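You operate a simulated robot arm through the tools that you are given. There is no shell and no other tool. Be economical: measure what you need, move in short steps, check, and stop when the job is done.

The job below is to be done with a simulated two-armed robot. You get a single attempt, and the scene is never put back.

## Task
Clamp the housing in the blue holder and snap its lid on.
Fine: take the housing and lid next to the holder; steady the holder with the other hand while the red knob turns; clamp before the lid goes on.

The check looks at the end state, three seconds after you hand in, the way a careful person would. Anything else that was tipped, shoved, dropped, spilled or broken makes it a failure. Lids that push on must go on centred and level and be pressed home; caps that screw on are set level and turned clockwise until they are tight.

## Robot
Two 7-joint arms with two-finger parallel grippers on one trunk, on a base that drives. Base frame: it is fixed to the floor where the robot stands at the start and does not move with it; the origin is under the middle of the robot, x ahead of it, y to its left, z up; the surface under the hand at the start is at about z = 760. Units: mm, rad, N and s.
The left shoulder is at the start at [70, 163, 1120], the right one opposite. With the tool pointing down near the work surface each hand reaches from about 380 to 880 mm from the robot's upright axis, wherever it stands, measured 20 degrees to its own side. Places, roughly: bed of the clamp holder [500, -100, 800]; clamp knob [500, 0, 800]; jaw of the blue holder [500, 0, 800]; white housing [500, 200, 800]. Payload 3.43 kg a hand.
The TCP of each hand is the grasp point between the finger pads, 34 mm short of the fingertips. In the tool frame z runs along the fingers and y along their closing line. The gripper opens to 128 mm. The fingers are 24 mm wide and 12 mm thick; the gripper's body (48 by 130 mm) begins 96 mm behind the TCP.
Orientation is told as [roll, pitch, yaw] about the base's x, y, z axes, in that order, counted from this pose: with the fingers straight down and closing along the base's y, the tool's x points along the base's -x, its y along +y and its z along -z.

## Interface
- The arms move only by the tool servo_tool. It takes "left_deltas", "right_deltas" or both (then of equal length, played together; a hand with none holds still); each is a list of rows, each a list of 7 numbers: the shift along the tool's x, y, z in cm, then the turn, a rotation vector about the tool's x, y, z in rad, then the closure in counts, from 0 (fully open) to 255 (shut). In form: [[x, y, z, ax, ay, az, gripper], ...]. A call has 1 to 10 rows; each row shifts and turns the commanded pose from where the row before left it, along the tool's axes as they then stand. A row lasts 0.2 s, in which the tool goes at most 50 mm and 0.15 rad; a call with a longer step from one row to the next is refused whole, and so is a gripper value outside its range. A pose out of reach is approached as far as the arm can. The call stops where the force on the tool passes 60 N (or 10 N more than at its start, if that is more) or the arm is blocked; 0.2 s more then pass. The fingers move at their own pace (about 153 mm/s each) and stop on an object; they squeeze with about 37 N. The grip force told is the motor's: it shows also when the fingers shut on nothing. Time passes only in rows, and 0.2 s behind the last, so rows that do not move let the fingers close. The reply holds the time, the measured pose of the TCP, the force on the tool along the base axes, the opening and the grip force, in the units named above and with some noise, with the torque about the TCP (base axes, N m) and any sound that the robot's microphone picked up, and new pictures: "show" is both (left out), scene, wrist or none (wrist: the cameras of the hands that moved).
- Cameras (640 x 400 px; columns grow to the right, rows downward): "scene" is now at [134, 5.8, 1341.1]; the picture's right is [0.07, -1.00, 0.00], its down [-0.63, -0.04, -0.78] and it looks along [0.77, 0.05, -0.63] (base axes); focal length 246 px, centre (320, 200). "left" rides on the left gripper at [76, 11, -160] in its tool frame; the picture's right is [-0.15, 0.99, 0.00], its down [-0.88, -0.13, -0.46] and it looks along [-0.45, -0.07, 0.89] (tool axes); focal length 234 px, centre (320, 200). "right" rides on the right gripper at [76, -11, -160] in its tool frame; the picture's right is [0.15, 0.99, 0.00], its down [-0.88, 0.13, -0.46] and it looks along [-0.45, 0.07, 0.89] (tool axes); focal length 234 px, centre (320, 200). There is no depth. A picture from a camera that has moved, and an enlarged one, comes with that camera's place and axes in the base frame and with its lens.
- raise_lower(by): slides the trunk up (or, below 0, down) by that many mm; the arms and the scene camera ride with it, the base frame stays. It gives what a move gives, with no picture.
- drive_base(legs): drives the robot by 1 to 6 legs, each [ahead, left, turn to the left] in mm, mm and rad, along the robot's own axes; the way and the turn of a leg run together, so that a leg with both is an arc; at most 1500 mm and 3.142 rad a leg. The arms and the cameras ride along, it lands a little off, and it stops where it bumps. It gives what a move gives, and a new picture of the scene camera.
- turn_head(pan, tilt): turns the head with the scene camera to pan (to the left, within 1.501 rad either way) and tilt (down, from -0.506 to 1.204), counted from straight ahead of the robot. It gives what a move gives, and a new picture of the scene camera.
- inspect(camera, box): a new picture of the part [left, top, right, bottom] of that camera's present view, enlarged. The clock stands still meanwhile.
- hand_in(): hands the job in; it is judged then, once.

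Go step by step. Nothing tells you exact positions but the pictures and the camera data: compare them with the known pose of the tool, close in by small moves and look again before you grip or let go. The budget is 120 turns and 260 pictures, counting those below and the enlarged ones. Unless the task says otherwise, let go and move clear before handing in, and close with one line.

The tools are called after "Emit:" as name(argument=value, ...) on one line, values as JSON. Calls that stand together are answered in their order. servo_tool: Moves the arms, as the interface text tells. Its arguments: {"type":"object","properties":{"left_deltas":{"type":"array"},"right_deltas":{"type":"array"},"show":{"type":"string","enum":["both","scene","wrist","none"]}},"required":[]} The other tools are called the same way: raise_lower (by) slides the trunk up or down; drive_base (legs) drives the base; turn_head (pan, tilt) turns the head that bears the scene camera; inspect (camera, box) takes an enlarged picture of a part of a camera's view; hand_in () hands the job in.

At the start:

```text
time_s: 0.0
left_ee_pos: [479.2, 206.0, 1185.7]
left_orientation: [0.0, 0.001, 0.002]
left_ft_force: [0.0, 0.0, -0.6]
left_ft_torque: [0.0, 0.01, 0.06]
left_gripper_width: 128.0
left_gripper_force: 0.1
right_ee_pos: [581.5, -265.3, 1113.5]
right_orientation: [0.0, -0.002, -0.002]
right_ft_force: [-0.2, 0.0, -0.8]
right_ft_torque: [0.0, 0.0, 0.01]
right_gripper_width: 128.2
right_gripper_force: 0.1
trunk travel left (down, up): [-600.0, 340.0]
robot x, y, heading: [0.3, 0.5, 0.002]
head pan, tilt: [0.07, 0.682]
```

scene: 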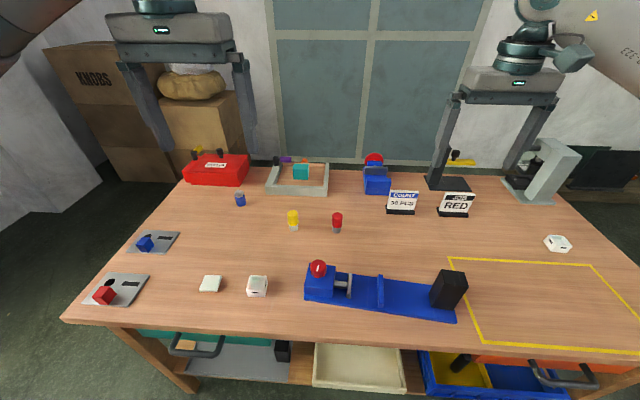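
right: 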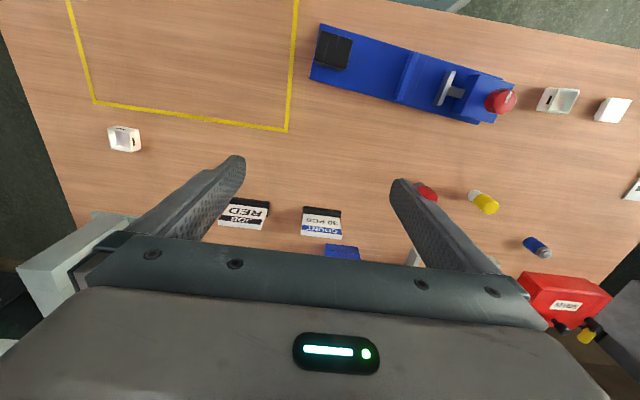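
left: 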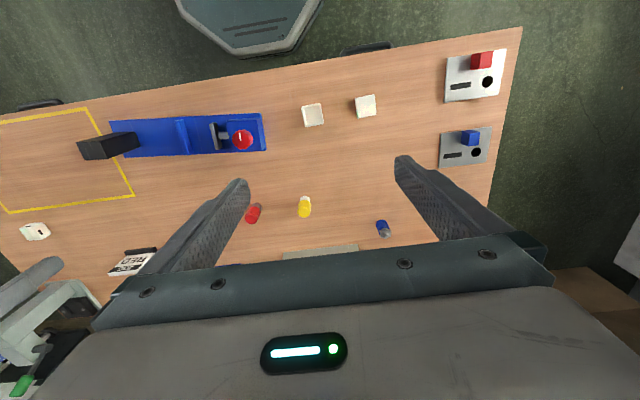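

I see the blue holder in front with its red knob on the left end, and the housing and lid to its left. I'll enlarge these before moving.

Emit:
inspect(camera="scene", box=[280, 240, 480, 340])

Emit:
inspect(camera="scene", box=[180, 250, 300, 320])

Emit:
inspect(camera="right", box=[300, 10, 640, 150])

Emit:
inspect(camera="left", box=[70, 80, 390, 180])

```text
3.20 times, centred on (380, 290) of scene
camera zoom: at [134.0, 5.8, 1341.1], right [0.07, -1.0, 0.0], down [-0.63, -0.04, -0.78], along [0.77, 0.05, -0.63], focal length 788 px, centre (128, -88)
```

zoom: 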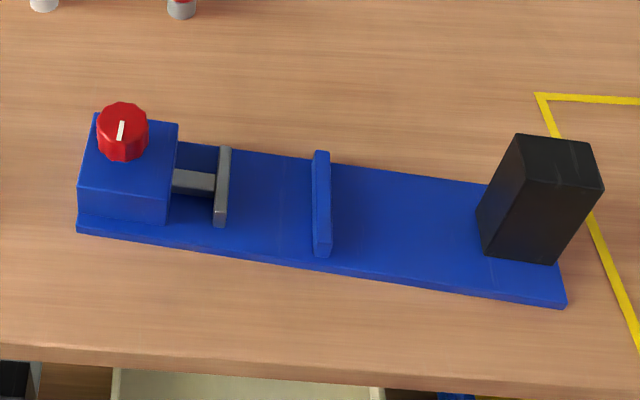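

```text
5.33 times, centred on (240, 285) of scene
camera zoom: at [134.0, 5.8, 1341.1], right [0.07, -1.0, 0.0], down [-0.63, -0.04, -0.78], along [0.77, 0.05, -0.63], focal length 1314 px, centre (747, -253)
```

zoom: 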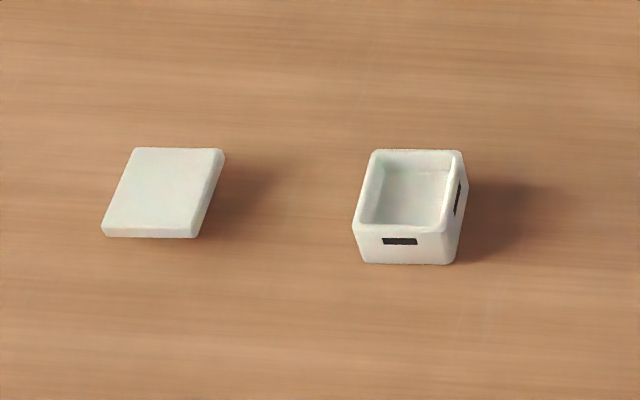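

```text
1.88 times, centred on (470, 80) of right
camera zoom: at [504.7, -277.1, 1273.8], right [-0.15, 0.99, 0.0], down [0.88, 0.13, 0.46], along [0.45, 0.07, -0.89], focal length 441 px, centre (38, 426)
```

zoom: 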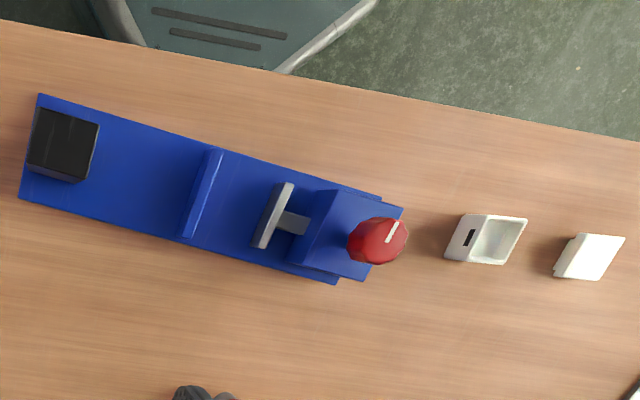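

```text
2.00 times, centred on (230, 130) of left
camera zoom: at [403.6, 216.2, 1344.7], right [0.15, 0.99, 0.0], down [0.88, -0.13, 0.46], along [0.45, -0.07, -0.89], focal length 468 px, centre (500, 340)
```

zoom: 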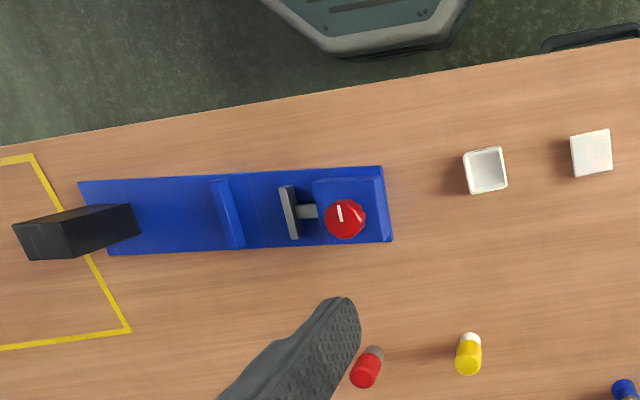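

The housing is at about (470, 188), the lid at about (473, 316), and the jaw gap at about (471, -78). The knob is near (487, 36). I'll bring the left hand above the housing, turned about 85°, and look again.

Emit:
servo_tool(left_deltas=[[0.9, -1.8, 2.3, 0, 0, -0.148, 60], [0, 0, 2.3, 0, 0, -0.148, 60], [0, 0, 2.3, 0, 0, -0.148, 60], [0, 0, 2.3, 0, 0, -0.148, 60], [0, 0, 2.3, 0, 0, -0.148, 60], [0, 0, 2.3, 0, 0, -0.148, 60], [0, 0, 2.3, 0, 0, -0.148, 60], [0, 0, 2.3, 0, 0, -0.148, 60], [0, 0, 2.3, 0, 0, -0.148, 60], [0, 0, 2.3, 0, 0, -0.148, 60]])

```text
time_s: 2.2
left_ee_pos: [471.4, 187.7, 956.3]
left_orientation: [0.0, 0.0, 1.483]
left_ft_force: [-0.4, 0.4, 0.2]
left_ft_torque: [0.0, -0.04, -0.02]
left_gripper_width: 97.8
left_gripper_force: 0.0
right_ee_pos: [580.1, -265.6, 1113.6]
right_orientation: [0.0, 0.001, -0.001]
right_ft_force: [-0.1, -0.1, -0.2]
right_ft_torque: [0.02, -0.01, 0.03]
right_gripper_width: 128.1
right_gripper_force: 0.1
trunk travel left (down, up): [-600.0, 340.0]
robot x, y, heading: [0.1, 0.8, 0.001]
head pan, tilt: [0.07, 0.682]
camera scene: at [134.3, 6.2, 1341.1], right [0.07, -1.0, 0.0], down [-0.63, -0.04, -0.78], along [0.77, 0.05, -0.63], focal length 246 px, centre (320, 200)
camera left: at [453.3, 112.8, 1114.9], right [-0.97, 0.23, 0.0], down [0.21, 0.87, 0.45], along [0.11, 0.44, -0.89], focal length 234 px, centre (320, 200)
```

scene: 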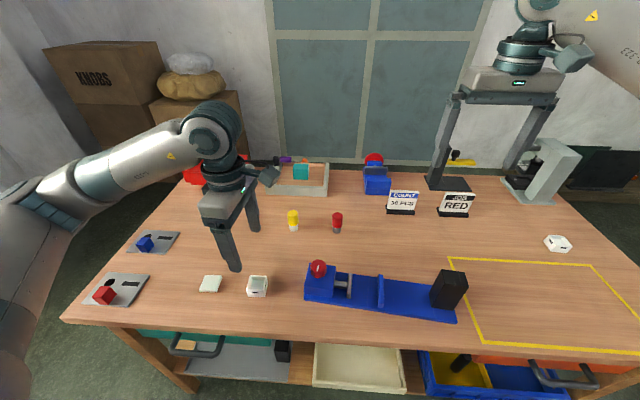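
left: 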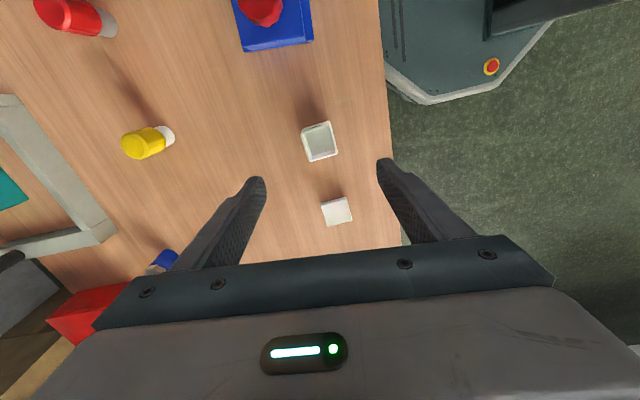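

The hand is above the housing. I'll zoom in on the housing and holder for exact position and yaw.

Emit:
inspect(camera="left", box=[260, 90, 420, 240])

Emit:
inspect(camera="scene", box=[190, 230, 350, 330])

```text
2.67 times, centred on (340, 165) of left
camera zoom: at [453.3, 112.8, 1114.9], right [-0.97, 0.23, 0.0], down [0.21, 0.87, 0.45], along [0.11, 0.44, -0.89], focal length 624 px, centre (267, 293)
```

zoom: 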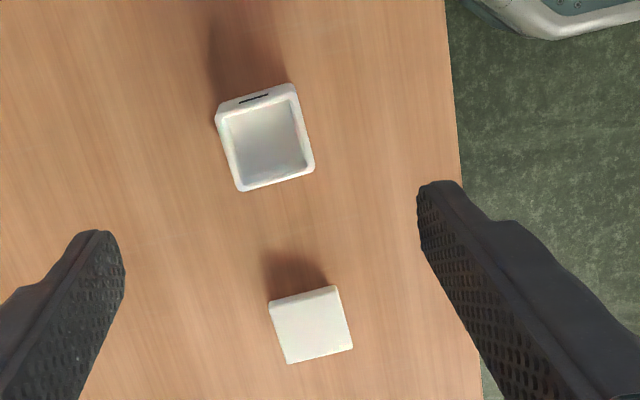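

```text
4.00 times, centred on (270, 280) of scene
camera zoom: at [134.3, 6.2, 1341.1], right [0.07, -1.0, 0.0], down [-0.63, -0.04, -0.78], along [0.77, 0.05, -0.63], focal length 986 px, centre (520, -120)
```

zoom: 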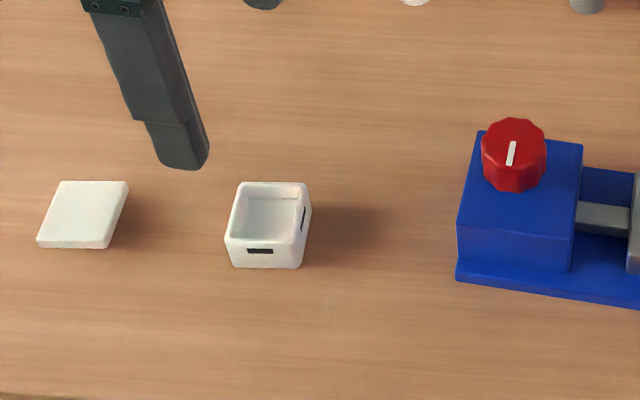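

The housing rim centre comes out at (472.8, 187.7). It is about 41 mm square and 30 mm tall, and turned about +0.04 rad. I'll align and come down around it.

Emit:
servo_tool(left_deltas=[[0, -0.16, 0, 0, 0, -0.12, 60], [0, 0, 4, 0, 0, 0, 60], [0, 0, 4, 0, 0, 0, 60], [0, 0, 4, 0, 0, 0, 60], [0, 0, 3.4, 0, 0, 0, 60]])

Emit:
inspect(camera="scene", box=[190, 230, 350, 330])

```text
time_s: 3.4
left_ee_pos: [471.3, 186.9, 801.6]
left_orientation: [0.002, 0.001, 1.602]
left_ft_force: [0.6, 0.1, -0.1]
left_ft_torque: [0.02, -0.01, 0.0]
left_gripper_width: 98.0
left_gripper_force: 0.2
right_ee_pos: [579.8, -264.3, 1113.0]
right_orientation: [0.0, 0.001, 0.0]
right_ft_force: [0.5, -0.4, -0.1]
right_ft_torque: [-0.03, 0.01, 0.02]
right_gripper_width: 127.9
right_gripper_force: 0.0
trunk travel left (down, up): [-600.0, 340.0]
robot x, y, heading: [1.4, -3.2, -0.001]
head pan, tilt: [0.07, 0.682]
camera scene: at [134.2, 6.2, 1341.2], right [0.07, -1.0, 0.0], down [-0.63, -0.04, -0.78], along [0.77, 0.05, -0.63], focal length 246 px, centre (320, 200)
camera left: at [462.6, 110.3, 960.8], right [-0.99, 0.12, 0.0], down [0.1, 0.88, 0.45], along [0.05, 0.45, -0.89], focal length 234 px, centre (320, 200)
```

scene: 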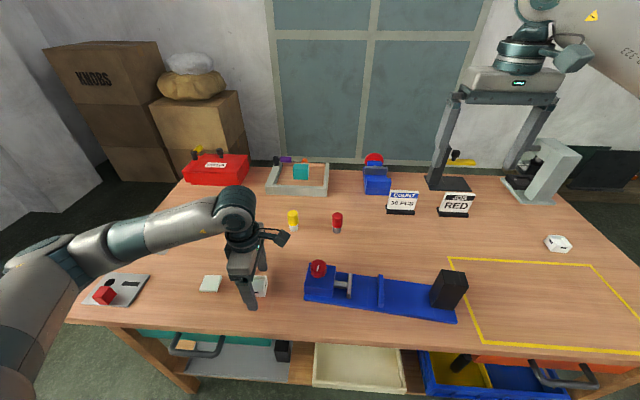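
left: 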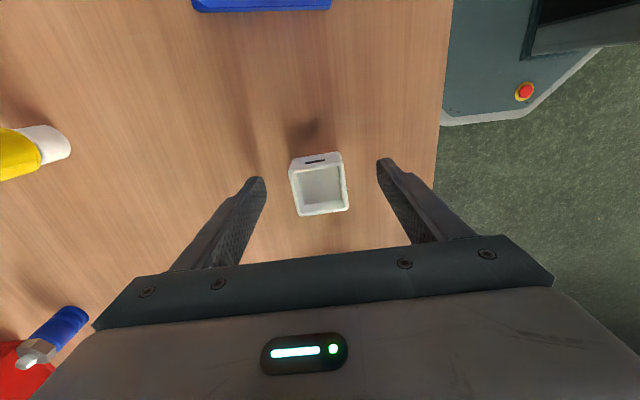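

```text
4.00 times, centred on (270, 280) of scene
camera zoom: at [134.2, 6.2, 1341.2], right [0.07, -1.0, 0.0], down [-0.63, -0.04, -0.78], along [0.77, 0.05, -0.63], focal length 986 px, centre (520, -120)
```

zoom: 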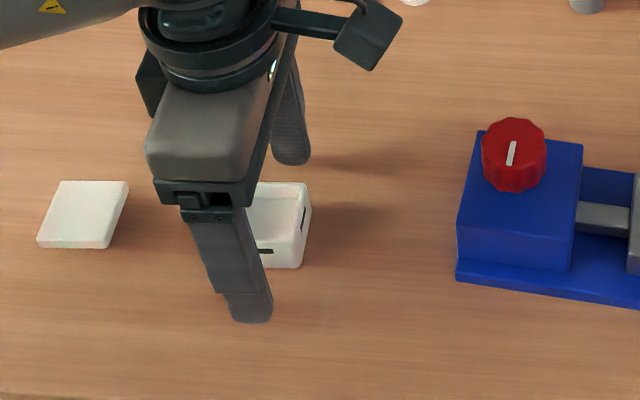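

The housing sits centred between the fingers, so I'll close, check the grip, and lift.

Emit:
servo_tool(left_deltas=[[0, 0, 0, 0, 0, 0, 255], [0, 0, 0, 0, 0, 0, 255], [0, 0, 0, 0, 0, 0, 255], [0, 0, 0, 0, 0, 0, 255]], show="wrist")

```text
time_s: 4.4
left_ee_pos: [471.3, 186.9, 801.1]
left_orientation: [0.0, 0.0, 1.602]
left_ft_force: [-0.7, 0.3, -0.6]
left_ft_torque: [0.02, 0.04, 0.01]
left_gripper_width: 43.0
left_gripper_force: 36.8
right_ee_pos: [581.0, -266.1, 1113.7]
right_orientation: [0.0, -0.002, -0.001]
right_ft_force: [-0.4, 0.4, -0.8]
right_ft_torque: [-0.01, 0.0, 0.02]
right_gripper_width: 127.8
right_gripper_force: 0.0
trunk travel left (down, up): [-600.0, 340.0]
robot x, y, heading: [1.2, -2.1, -0.002]
head pan, tilt: [0.07, 0.682]
camera left: at [462.4, 110.0, 961.1], right [-0.99, 0.12, 0.0], down [0.1, 0.88, 0.46], along [0.05, 0.45, -0.89], focal length 234 px, centre (320, 200)
```

left: 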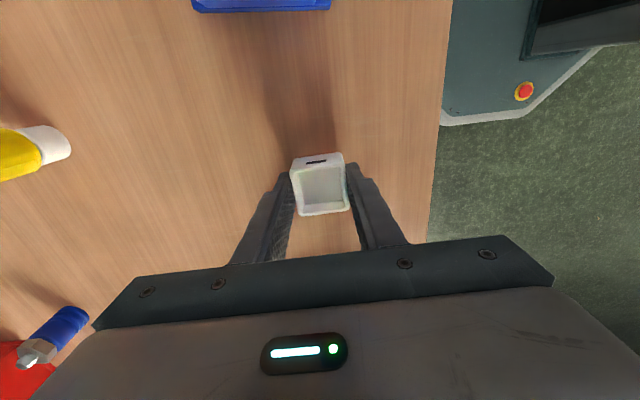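

The grip holds at 43 mm. I'll lift and carry the housing over the jaw gap, well above the knob.

Emit:
servo_tool(left_deltas=[[0, 0, -3, 0, 0, 0, 255], [0, 0, -4, 0, 0, 0, 255], [0, 0, -4, 0, 0, 0, 255], [0, 0, -4, 0, 0, 0, 255], [4.4, 0, 0, 0, 0, 0, 255], [4.4, 0, 0, 0, 0, 0, 255], [4.4, 0, 0, 0, 0, 0.06, 255], [4.4, 0, 0, 0, 0, 0.06, 255], [4.4, 0, 0, 0, 0, 0, 255], [4.4, 0, 0, 0, 0, 0, 255]])

```text
time_s: 6.6
left_ee_pos: [466.9, -78.7, 951.9]
left_orientation: [0.0, -0.003, 1.481]
left_ft_force: [0.6, -0.7, -0.5]
left_ft_torque: [0.06, 0.01, 0.02]
left_gripper_width: 42.7
left_gripper_force: 36.8
right_ee_pos: [580.7, -266.7, 1113.8]
right_orientation: [0.001, -0.001, -0.001]
right_ft_force: [0.3, -0.6, 1.0]
right_ft_torque: [0.03, 0.01, -0.03]
right_gripper_width: 128.1
right_gripper_force: 0.1
trunk travel left (down, up): [-600.0, 340.0]
robot x, y, heading: [-0.9, 0.6, -0.003]
head pan, tilt: [0.07, 0.682]
camera scene: at [133.9, 3.7, 1341.1], right [0.07, -1.0, 0.0], down [-0.63, -0.04, -0.78], along [0.77, 0.06, -0.63], focal length 246 px, centre (320, 200)
camera left: at [449.4, -153.5, 1110.7], right [-0.97, 0.23, 0.0], down [0.21, 0.86, 0.46], along [0.11, 0.44, -0.89], focal length 234 px, centre (320, 200)
```

scene: 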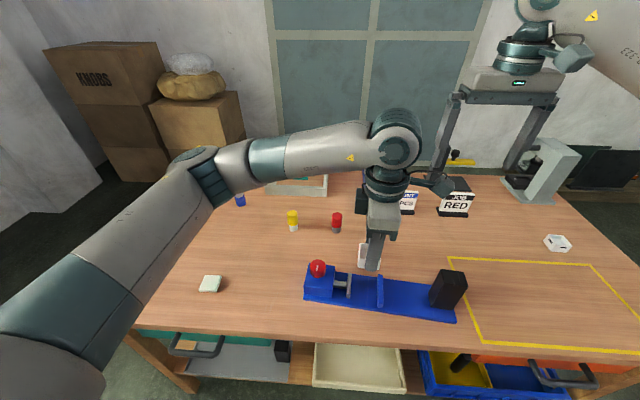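
left: 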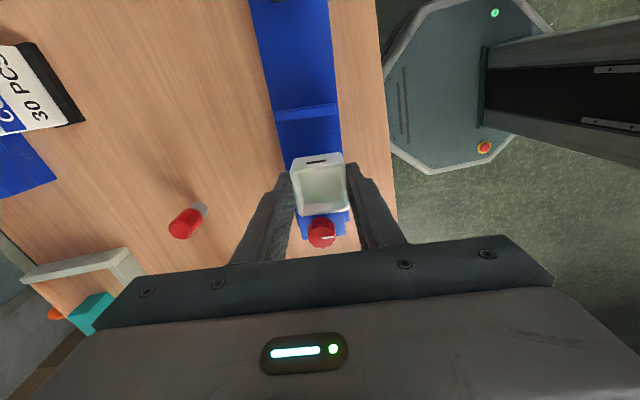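

Emit:
inspect(camera="left", box=[230, 0, 390, 260])

Emit:
inspect(camera="scene", box=[290, 230, 480, 330])

Emit:
inspect(camera="right", box=[290, 10, 530, 150])

```text
1.54 times, centred on (310, 130) of left
camera zoom: at [449.4, -153.5, 1110.7], right [-0.97, 0.23, 0.0], down [0.21, 0.86, 0.46], along [0.11, 0.44, -0.89], focal length 360 px, centre (335, 308)
```

zoom: 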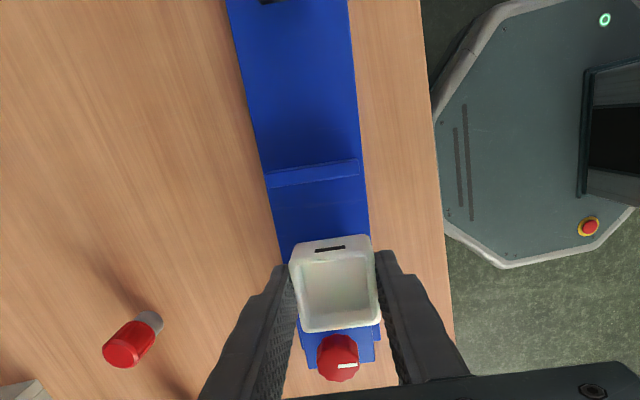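

```text
3.37 times, centred on (385, 280) of scene
camera zoom: at [133.9, 3.7, 1341.1], right [0.07, -1.0, 0.0], down [-0.63, -0.04, -0.78], along [0.77, 0.06, -0.63], focal length 830 px, centre (101, -70)
```

zoom: 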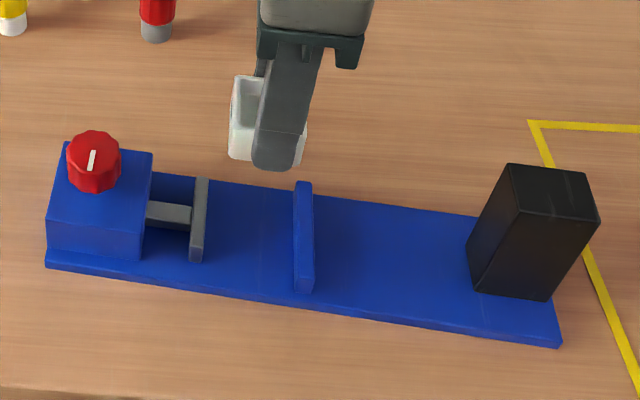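

```text
2.67 times, centred on (410, 80) of right
camera zoom: at [504.7, -279.1, 1273.3], right [-0.15, 0.99, 0.0], down [0.88, 0.13, 0.46], along [0.45, 0.07, -0.89], focal length 624 px, centre (80, 520)
```

zoom: 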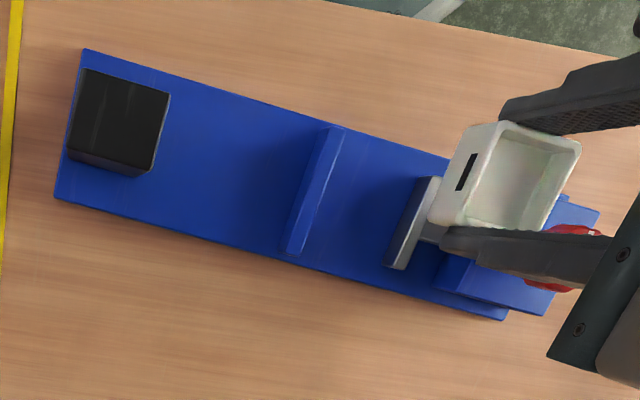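

I need finer detail of the jaws for height and gap.

Emit:
inspect(camera="scene", box=[330, 270, 400, 320])

Emit:
inspect(camera="right", box=[380, 40, 480, 130])

```text
8.00 times, centred on (365, 295) of scene
camera zoom: at [133.9, 3.7, 1341.1], right [0.07, -1.0, 0.0], down [-0.63, -0.04, -0.78], along [0.77, 0.06, -0.63], focal length 1971 px, centre (-40, -560)
```

zoom: 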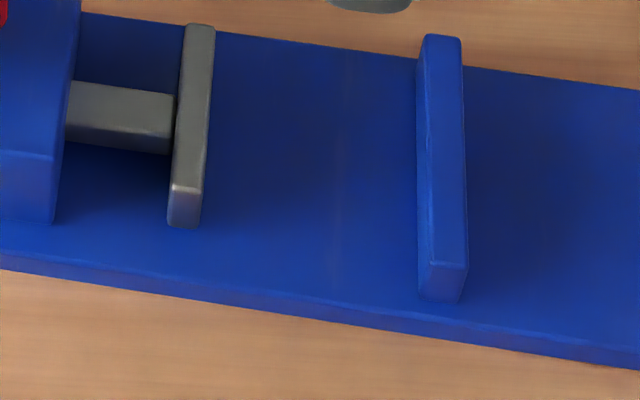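

```text
4.44 times, centred on (430, 85) of right
camera zoom: at [504.7, -279.1, 1273.3], right [-0.15, 0.99, 0.0], down [0.88, 0.13, 0.46], along [0.45, 0.07, -0.89], focal length 1041 px, centre (-169, 711)
```

zoom: 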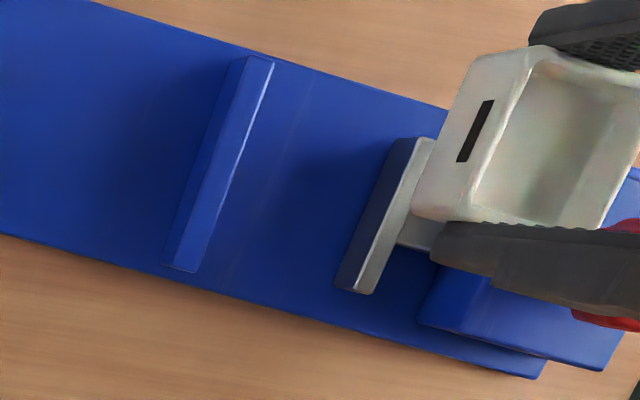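

The bed is at about z 771 and the jaw tops at about 792. The gap runs from y = -115 to y = -48, centred on x ≈ 479. I'll shift and lower to just above the bed.

Emit:
servo_tool(left_deltas=[[0.465, -1.307, 0, 0, 0, 0, 255], [0, 0, 4, 0, 0, 0, 255], [0, 0, 4, 0, 0, 0, 255], [0, 0, 2.5, 0, 0, 0, 255]])

Emit:
inspect(camera="scene", box=[310, 240, 410, 320])

Emit:
inspect(camera="left", box=[250, 70, 390, 260])

Emit:
inspect(camera="right", box=[370, 30, 490, 140])

```text
time_s: 7.6
left_ee_pos: [480.1, -83.1, 846.6]
left_orientation: [-0.001, 0.002, 1.482]
left_ft_force: [-0.5, -0.1, -1.0]
left_ft_torque: [-0.01, 0.02, 0.04]
left_gripper_width: 43.0
left_gripper_force: 36.7
right_ee_pos: [580.5, -266.1, 1114.0]
right_orientation: [0.001, 0.0, -0.002]
right_ft_force: [-0.9, 0.6, -0.4]
right_ft_torque: [0.02, -0.02, -0.03]
right_gripper_width: 127.9
right_gripper_force: 0.0
trunk travel left (down, up): [-600.0, 340.0]
robot x, y, heading: [-0.8, -1.7, -0.001]
head pan, tilt: [0.07, 0.682]
camera scene: at [134.3, 5.6, 1341.1], right [0.07, -1.0, 0.0], down [-0.63, -0.04, -0.78], along [0.77, 0.05, -0.63], focal length 246 px, centre (320, 200)
camera left: at [462.0, -157.3, 1005.4], right [-0.97, 0.23, 0.0], down [0.21, 0.87, 0.46], along [0.11, 0.44, -0.89], focal length 234 px, centre (320, 200)
```

scene: 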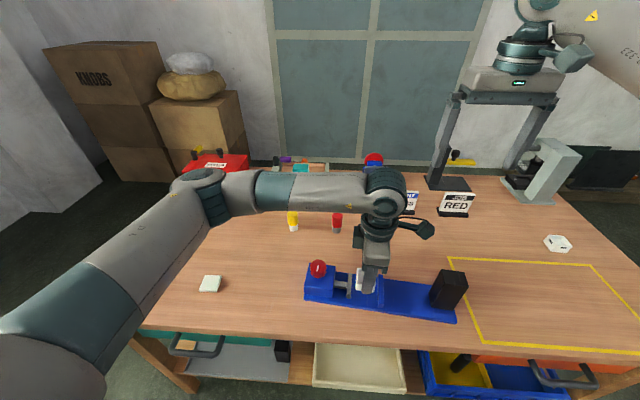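
left: 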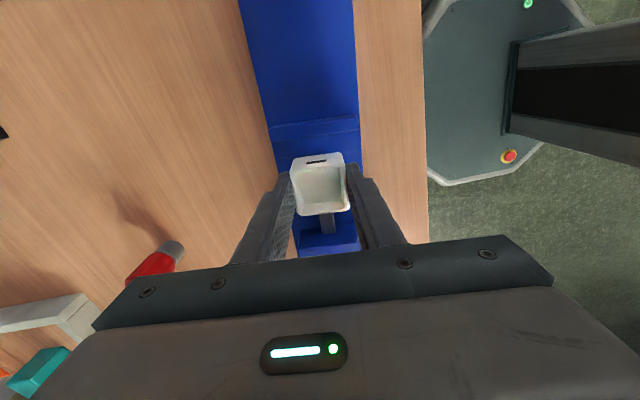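

```text
5.00 times, centred on (360, 280) of scene
camera zoom: at [134.3, 5.6, 1341.1], right [0.07, -1.0, 0.0], down [-0.63, -0.04, -0.78], along [0.77, 0.05, -0.63], focal length 1232 px, centre (120, -200)
```

zoom: 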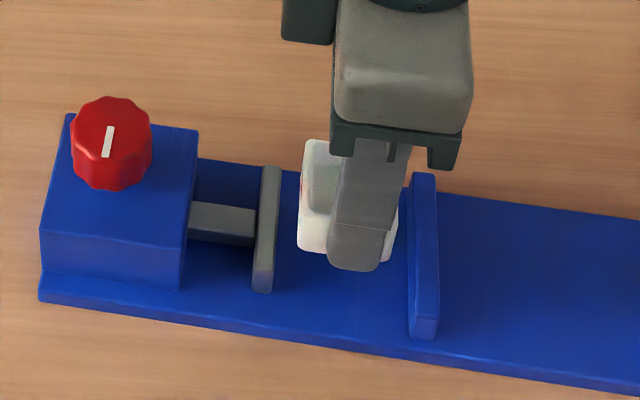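

```text
2.11 times, centred on (320, 165) of left
camera zoom: at [462.0, -157.3, 1005.4], right [-0.97, 0.23, 0.0], down [0.21, 0.87, 0.46], along [0.11, 0.44, -0.89], focal length 493 px, centre (320, 274)
```

zoom: 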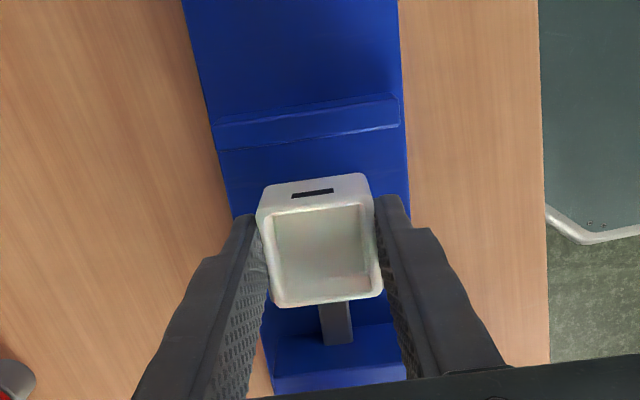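

```text
3.64 times, centred on (430, 85) of right
camera zoom: at [505.1, -277.4, 1273.6], right [-0.15, 0.99, 0.0], down [0.88, 0.13, 0.46], along [0.45, 0.07, -0.89], focal length 852 px, centre (-80, 618)
```

zoom: 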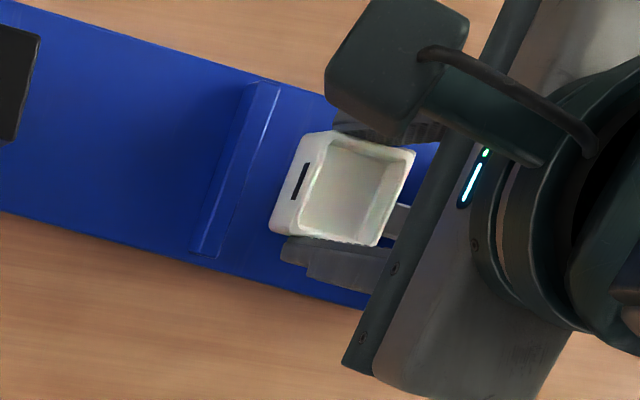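

Everything is aligned with the jaw gap, so I'll lower to the bed gently.

Emit:
servo_tool(left_deltas=[[0, 0, 2, 0, 0, 0, 255], [0, 0, 1, 0, 0, 0, 255], [0, 0, 0.2, 0, 0, 0, 255], [0, 0, 0.1, 0, 0, 0, 255], [0, 0, 0.1, 0, 0, 0, 255]], show="none")

Emit:
inspect(camera="scene", box=[310, 240, 410, 320])

```text
time_s: 8.8
left_ee_pos: [479.1, -81.0, 812.2]
left_orientation: [-0.001, 0.0, 1.481]
left_ft_force: [0.1, 0.4, 6.3]
left_ft_torque: [0.07, -0.02, 0.02]
left_gripper_width: 42.9
left_gripper_force: 37.1
right_ee_pos: [579.8, -265.0, 1114.3]
right_orientation: [-0.001, 0.001, 0.0]
right_ft_force: [-0.1, 0.9, 0.1]
right_ft_torque: [0.01, 0.02, -0.06]
right_gripper_width: 127.8
right_gripper_force: 0.1
trunk travel left (down, up): [-600.0, 340.0]
robot x, y, heading: [3.0, -4.3, -0.003]
head pan, tilt: [0.07, 0.682]
```

```text
5.00 times, centred on (360, 280) of scene
camera zoom: at [133.6, 5.8, 1341.3], right [0.07, -1.0, 0.0], down [-0.63, -0.04, -0.78], along [0.77, 0.05, -0.63], focal length 1232 px, centre (120, -200)
```

zoom: 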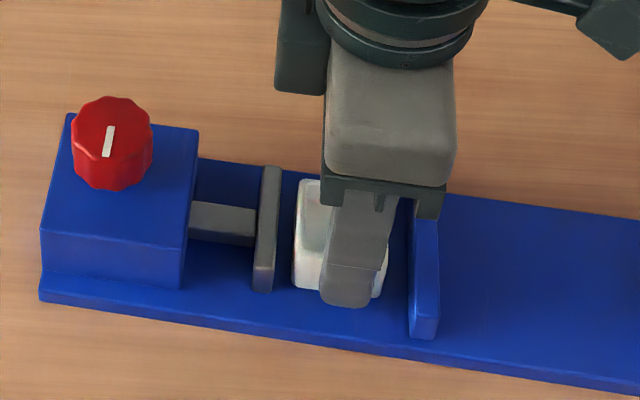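

The housing touches the bed with 6 N. I'll nudge it about 6 mm closer to the fixed jaw, set it down, and release.

Emit:
servo_tool(left_deltas=[[0, 0, -0.3, 0, 0, 0, 255], [0.6, 0, 0, 0, 0, 0, 255], [0, 0, 0.15, 0, 0, 0, 255], [0, 0, 0.1, 0, 0, 0, 255], [0, 0, 0, 0, 0, 0, 255]], show="wrist")

Emit:
inspect(camera="scene", box=[310, 240, 410, 320])

```text
time_s: 10.0
left_ee_pos: [479.2, -88.4, 813.5]
left_orientation: [0.0, 0.001, 1.481]
left_ft_force: [-0.1, 1.0, 3.5]
left_ft_torque: [0.08, -0.04, 0.0]
left_gripper_width: 42.4
left_gripper_force: 36.8
right_ee_pos: [579.6, -265.5, 1113.7]
right_orientation: [0.0, 0.001, -0.001]
right_ft_force: [0.0, 0.0, -0.5]
right_ft_torque: [0.0, -0.02, -0.01]
right_gripper_width: 128.1
right_gripper_force: 0.1
trunk travel left (down, up): [-600.0, 340.0]
robot x, y, heading: [-1.4, -0.4, -0.0]
head pan, tilt: [0.07, 0.682]
camera left: at [461.1, -163.0, 972.6], right [-0.97, 0.23, 0.0], down [0.21, 0.87, 0.46], along [0.11, 0.44, -0.89], focal length 234 px, centre (320, 200)
```

left: 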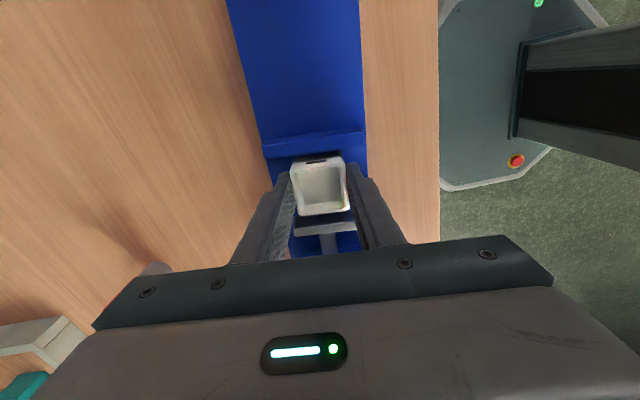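

```text
5.00 times, centred on (360, 280) of scene
camera zoom: at [133.8, 5.9, 1341.2], right [0.07, -1.0, 0.0], down [-0.63, -0.04, -0.78], along [0.77, 0.05, -0.63], focal length 1232 px, centre (120, -200)
```

zoom: 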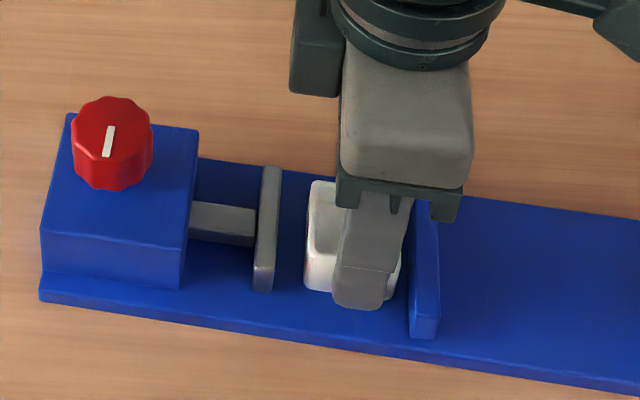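

The housing is set down about 4 mm from the fixed jaw. I'll release, lift the left hand and bring it over the knob, while the right hand goes above the black block at the end of the holder.

Emit:
servo_tool(left_deltas=[[0, 0, 0, 0, 0, 0, 60], [0, 0, 0, 0, 0, 0, 60], [0, 0, -3, 0, 0, 0, 60], [0, 0, -4, 0, 0, 0, 60], [0, 0, -4, 0, 0, 0, 60], [0, 0, -4, 0, 0, 0, 60], [-4.1, 0, 0, 0, 0, 0, 60], [-4.1, 0, 0, 0, 0, 0, 60], [-4.1, 0, 0, 0, 0, 0, 60], [0, 0, 0, 0, 0, 0, 60]], right_deltas=[[0, 0, 0, 0, 0, 0, 40], [0, 0, 0, 0, 0, 0, 40], [0, 0, 0, 0, 0, 0, 40], [3.8, 0, 0, 0, 0, 0, 40], [3.8, 0, 0, 0, 0, 0, 40], [3.8, 0, 0, 0, 0, 0.09, 40], [0, 0, 4, 0, 0, 0, 40], [0, 0, 4, 0, 0, 0, 40], [0, 0, 4, 0, 0, 0, 40], [0, 0, 3, 0, 0, 0, 40]])

```text
time_s: 12.2
left_ee_pos: [489.9, 33.3, 961.8]
left_orientation: [-0.001, 0.002, 1.479]
left_ft_force: [-0.9, 0.1, -0.1]
left_ft_torque: [0.0, 0.0, -0.02]
left_gripper_width: 97.8
left_gripper_force: 0.0
right_ee_pos: [466.7, -267.3, 963.3]
right_orientation: [0.002, 0.001, -0.091]
right_ft_force: [-0.2, -0.5, -0.4]
right_ft_torque: [0.02, 0.02, -0.01]
right_gripper_width: 107.7
right_gripper_force: 0.1
trunk travel left (down, up): [-600.0, 340.0]
robot x, y, heading: [0.0, 0.4, -0.002]
head pan, tilt: [0.07, 0.682]
camera scene: at [134.5, 4.1, 1341.1], right [0.07, -1.0, 0.0], down [-0.63, -0.04, -0.78], along [0.77, 0.06, -0.63], focal length 246 px, centre (320, 200)
camera right: at [389.7, -272.0, 1123.6], right [-0.06, 1.0, 0.0], down [0.89, 0.05, 0.46], along [0.45, 0.03, -0.89], focal length 234 px, centre (320, 200)
camera left: at [472.7, -42.2, 1121.6], right [-0.97, 0.24, 0.0], down [0.21, 0.86, 0.46], along [0.11, 0.44, -0.89], focal length 234 px, centre (320, 200)
```

scene: 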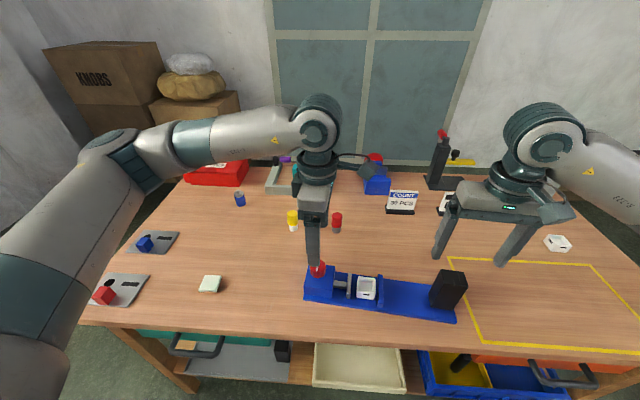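
right: 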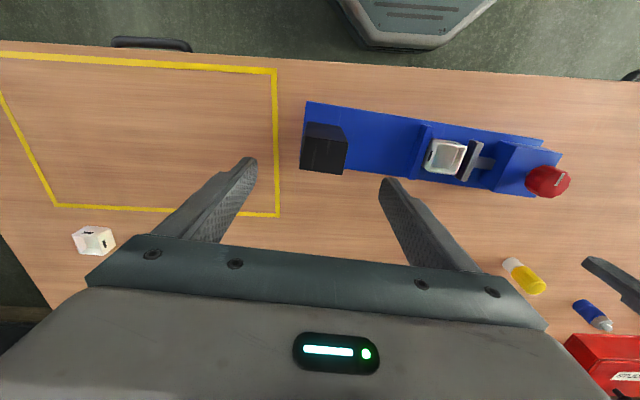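
left: 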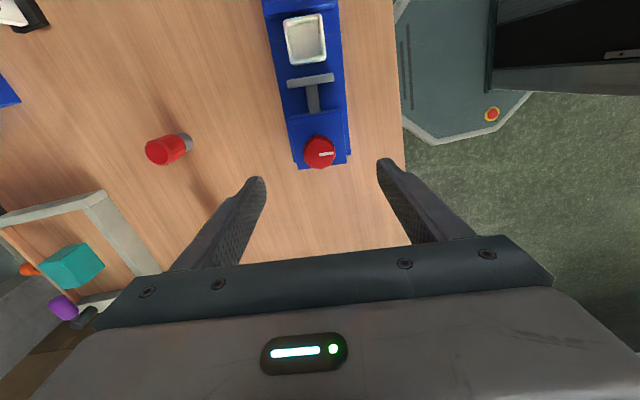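

Emit:
inspect(camera="right", box=[270, 90, 390, 190])

Emit:
inspect(camera="left", box=[260, 0, 380, 190])

Emit:
inspect(camera="scene", box=[280, 240, 360, 310])

```text
4.00 times, centred on (330, 140) of right
camera zoom: at [389.7, -272.0, 1123.6], right [-0.06, 1.0, 0.0], down [0.89, 0.05, 0.46], along [0.45, 0.03, -0.89], focal length 937 px, centre (280, 440)
```

zoom: 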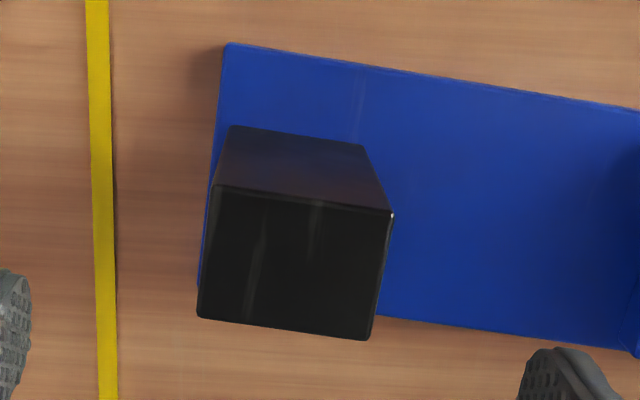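

```text
2.11 times, centred on (320, 95) of left
camera zoom: at [472.7, -42.2, 1121.6], right [-0.97, 0.24, 0.0], down [0.21, 0.86, 0.46], along [0.11, 0.44, -0.89], focal length 493 px, centre (320, 421)
```

zoom: 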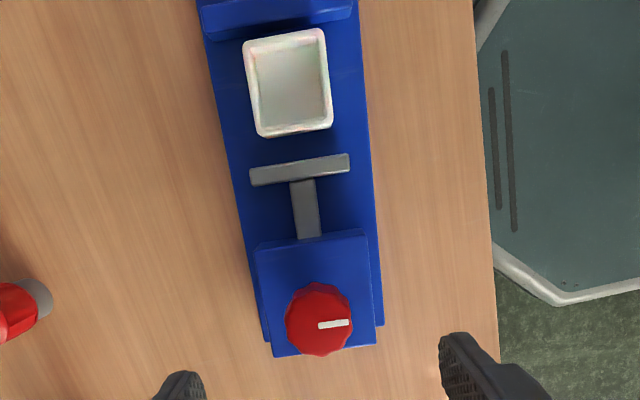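

```text
5.71 times, centred on (320, 275) of scene
camera zoom: at [134.5, 4.1, 1341.1], right [0.07, -1.0, 0.0], down [-0.63, -0.04, -0.78], along [0.77, 0.06, -0.63], focal length 1408 px, centre (320, -229)
```

zoom: 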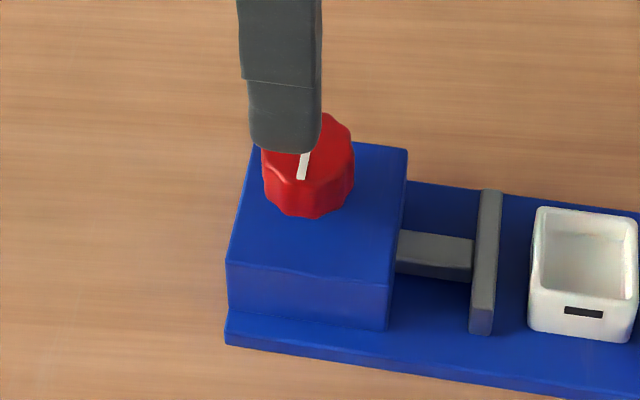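

The knob axis is at about (491.5, 34), with its top at about z 848. The black block's top is at about (464, -264). I'll lower both hands around them, and close the right first.

Emit:
servo_tool(left_deltas=[[0, 0, 0, 0, 0, 0, 60], [0, -0.15, 4, 0, 0, 0, 70], [0, 0, 4, 0, 0, 0, 70], [0, 0, 2.5, 0, 0, 0, 70], [0, 0, 0, 0, 0, 0, 70], [0, 0, 0, 0, 0, 0, 70], [0, 0, 0, 0, 0, 0, 70]], right_deltas=[[0.25, 0.3, 0, 0, 0, 0, 40], [0, 0, 4, 0, 0, 0, 40], [0, 0, 4, 0, 0, 0, 40], [0, 0, 4, 0, 0, 0, 40], [0, 0, 0, 0, 0, 0, 120], [0, 0, 0, 0, 0, 0, 255], [0, 0, 0, 0, 0, 0, 255]])

Emit:
inspect(camera="scene", box=[270, 220, 390, 320])

```text
time_s: 13.8
left_ee_pos: [490.9, 34.2, 858.0]
left_orientation: [0.001, -0.001, 1.483]
left_ft_force: [-0.8, 0.8, -1.1]
left_ft_torque: [-0.02, 0.01, 0.01]
left_gripper_width: 92.7
left_gripper_force: 0.1
right_ee_pos: [462.8, -261.4, 844.9]
right_orientation: [-0.002, -0.001, -0.091]
right_ft_force: [0.6, -0.9, -0.4]
right_ft_torque: [-0.37, -0.05, -0.13]
right_gripper_width: 49.5
right_gripper_force: 37.3
trunk travel left (down, up): [-600.0, 340.0]
robot x, y, heading: [3.1, -0.7, -0.001]
head pan, tilt: [0.07, 0.682]
camera scene: at [134.2, 5.7, 1341.1], right [0.07, -1.0, 0.0], down [-0.63, -0.04, -0.78], along [0.77, 0.05, -0.63], focal length 246 px, centre (320, 200)
camera right: at [387.0, -267.1, 1004.4], right [-0.06, 1.0, 0.0], down [0.89, 0.05, 0.46], along [0.45, 0.03, -0.89], focal length 234 px, centre (320, 200)
camera left: at [473.2, -40.1, 1017.5], right [-0.97, 0.23, 0.0], down [0.21, 0.87, 0.46], along [0.11, 0.44, -0.89], focal length 234 px, centre (320, 200)
```

scene: 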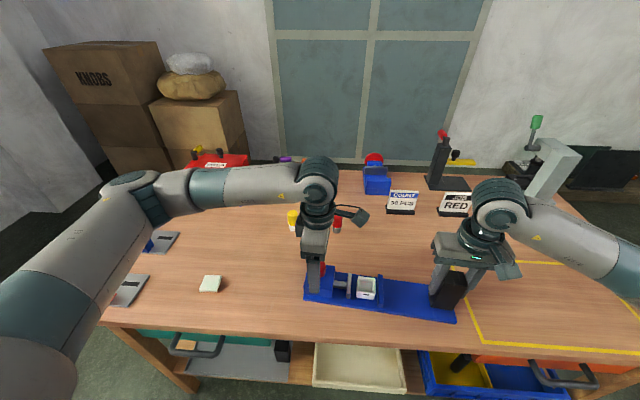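
right: 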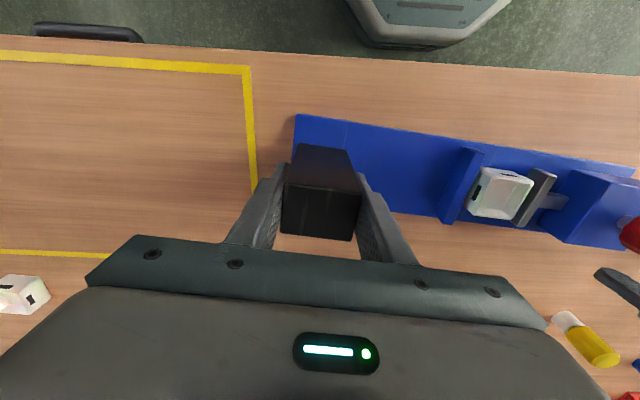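
left: 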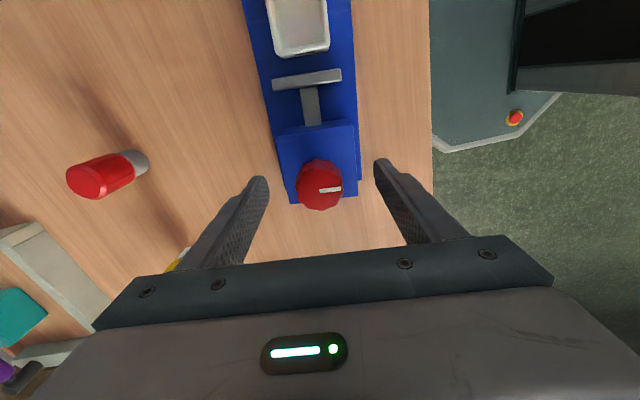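

```text
4.00 times, centred on (330, 270) of scene
camera zoom: at [134.2, 5.7, 1341.1], right [0.07, -1.0, 0.0], down [-0.63, -0.04, -0.78], along [0.77, 0.05, -0.63], focal length 986 px, centre (280, -80)
```

zoom: 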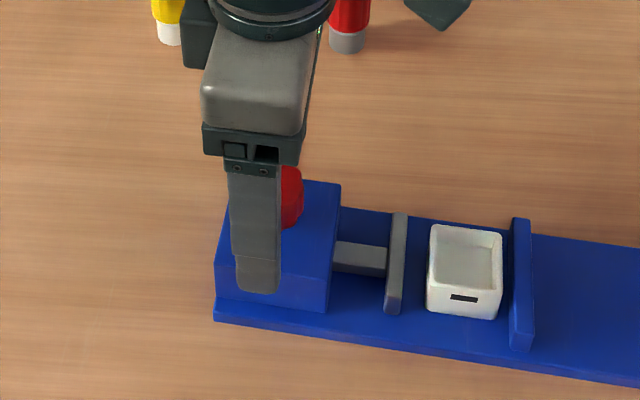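

The right hand holds the block, and the knob is centred in the left hand. I'll grip the knob and try a small clockwise turn.

Emit:
servo_tool(left_deltas=[[0, 0, 0, 0, 0, 0, 255], [0, 0, 0, 0, 0, 0, 255], [0, 0, 0, 0, 0, 0, 255], [0, 0, 0, 0, 0, 0.1, 255], [0, 0, 0, 0, 0, 0.1, 255], [0, 0, 0, 0, 0, 0.1, 255], [0, 0, 0, 0, 0, 0.1, 255], [0, 0, 0, 0, 0, 0.1, 255]], show="wrist")

Emit:
inspect(camera="scene", box=[270, 220, 390, 320])

```text
time_s: 15.6
left_ee_pos: [491.3, 34.6, 858.2]
left_orientation: [-0.001, 0.0, 0.979]
left_ft_force: [-2.2, 10.5, 6.5]
left_ft_torque: [-0.19, 0.19, 0.05]
left_gripper_width: 38.4
left_gripper_force: 36.9
right_ee_pos: [462.9, -262.1, 845.8]
right_orientation: [0.0, -0.001, -0.089]
right_ft_force: [1.4, -9.1, -2.0]
right_ft_torque: [-0.47, 0.16, -0.71]
right_gripper_width: 49.6
right_gripper_force: 36.7
trunk travel left (down, up): [-600.0, 340.0]
robot x, y, heading: [-1.4, 0.4, -0.0]
head pan, tilt: [0.07, 0.682]
camera left: at [439.6, -22.8, 1017.5], right [-0.74, 0.67, 0.0], down [0.6, 0.66, 0.46], along [0.31, 0.34, -0.89], focal length 234 px, centre (320, 200)
```

left: 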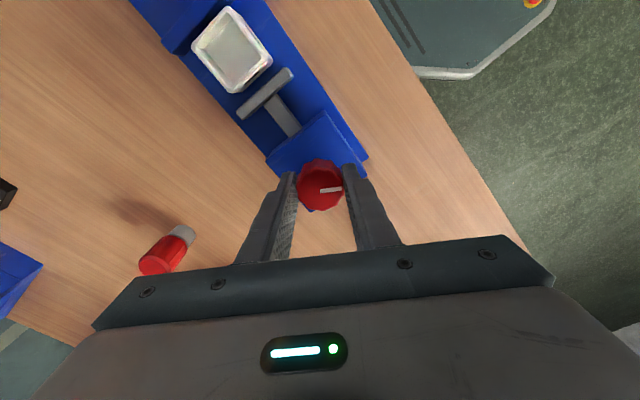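

```text
4.00 times, centred on (330, 270) of scene
camera zoom: at [133.8, 5.8, 1341.2], right [0.07, -1.0, 0.0], down [-0.63, -0.04, -0.78], along [0.77, 0.05, -0.63], focal length 986 px, centre (280, -80)
```

zoom: 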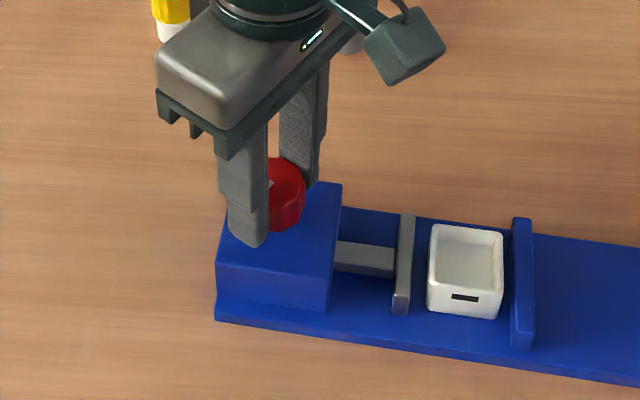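

Turning clockwise advances the jaw about 5 mm per 0.5 rad, and the knob turned with the hand. I'll go on another 0.8 rad.

Emit:
servo_tool(left_deltas=[[0, 0, 0, 0, 0, 0.1, 255], [0, 0, 0, 0, 0, 0.1, 255], [0, 0, 0, 0, 0, 0.1, 255], [0, 0, 0, 0, 0, 0.1, 255], [0, 0, 0, 0, 0, 0.1, 255], [0, 0, 0, 0, 0, 0.1, 255], [0, 0, 0, 0, 0, 0.1, 255], [0, 0, 0, 0, 0, 0.1, 255]], show="wrist")

Emit:
inspect(camera="scene", box=[290, 240, 400, 320])

```text
time_s: 17.4
left_ee_pos: [491.2, 35.2, 858.3]
left_orientation: [0.001, -0.002, 0.18]
left_ft_force: [-2.1, 25.7, 4.8]
left_ft_torque: [0.31, -0.36, 0.1]
left_gripper_width: 38.2
left_gripper_force: 37.5
right_ee_pos: [462.2, -262.6, 845.7]
right_orientation: [-0.002, 0.001, -0.091]
right_ft_force: [0.8, -25.1, 0.6]
right_ft_torque: [0.04, 0.31, -1.03]
right_gripper_width: 49.9
right_gripper_force: 36.6
trunk travel left (down, up): [-600.0, 340.0]
robot x, y, heading: [2.5, 3.1, 0.0]
head pan, tilt: [0.07, 0.682]
camera left: at [414.9, 31.5, 1017.4], right [-0.03, 1.0, 0.0], down [0.89, 0.03, 0.46], along [0.46, 0.02, -0.89], focal length 234 px, centre (320, 200)
```

left: 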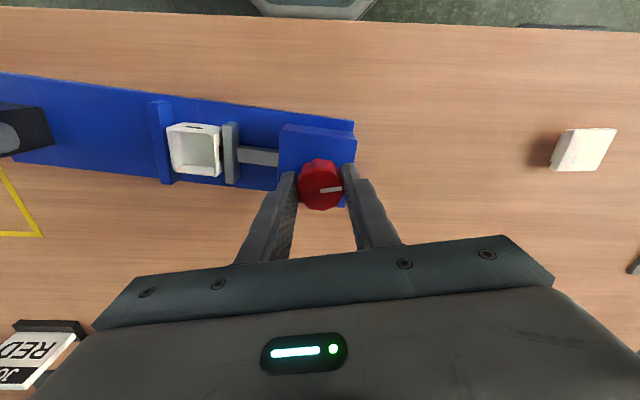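

```text
5.00 times, centred on (345, 280) of scene
camera zoom: at [133.6, 5.7, 1341.2], right [0.07, -1.0, 0.0], down [-0.63, -0.04, -0.78], along [0.77, 0.05, -0.63], focal length 1232 px, centre (195, -200)
```

zoom: 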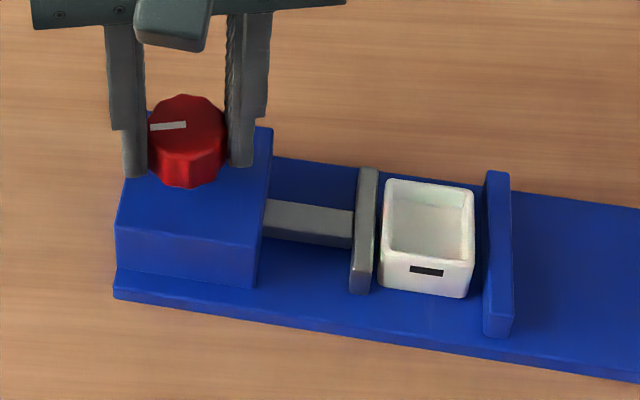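

The jaw has almost reached the housing. A side force of 25 N has built up between the hands, so I'll ease the left hand slightly toward +y and keep turning.

Emit:
servo_tool(left_deltas=[[0, 0.1, 0, 0, 0, 0.05, 255], [0, 0.1, 0, 0, 0, 0.05, 255], [0, 0, 0, 0, 0, 0.1, 255], [0, 0, 0, 0, 0, 0.1, 255], [0, 0, 0, 0, 0, 0.1, 255]], show="none")

Emit:
inspect(camera="scene", box=[290, 240, 400, 320])

```text
time_s: 18.6
left_ee_pos: [491.0, 37.3, 858.4]
left_orientation: [-0.001, 0.0, -0.219]
left_ft_force: [0.3, 18.9, 2.9]
left_ft_torque: [0.2, -0.55, 0.1]
left_gripper_width: 38.3
left_gripper_force: 37.2
right_ee_pos: [464.1, -262.9, 844.0]
right_orientation: [-0.001, 0.001, -0.09]
right_ft_force: [-0.4, -19.6, -0.1]
right_ft_torque: [-0.16, 0.33, -0.77]
right_gripper_width: 49.8
right_gripper_force: 37.4
trunk travel left (down, up): [-600.0, 340.0]
robot x, y, heading: [1.9, 0.3, -0.002]
head pan, tilt: [0.07, 0.682]
```

```text
5.00 times, centred on (345, 280) of scene
camera zoom: at [134.0, 5.6, 1341.1], right [0.07, -1.0, 0.0], down [-0.63, -0.04, -0.78], along [0.77, 0.05, -0.63], focal length 1232 px, centre (195, -200)
```

zoom: 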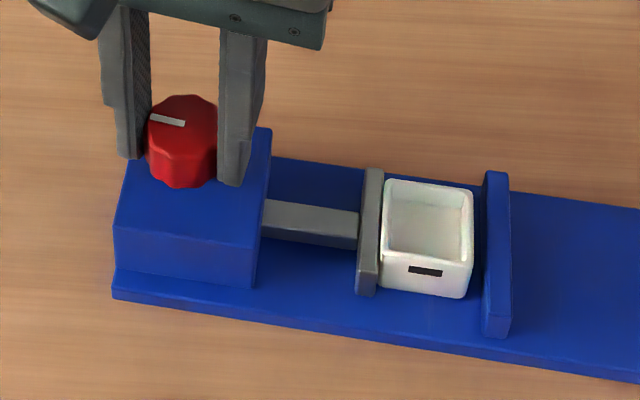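

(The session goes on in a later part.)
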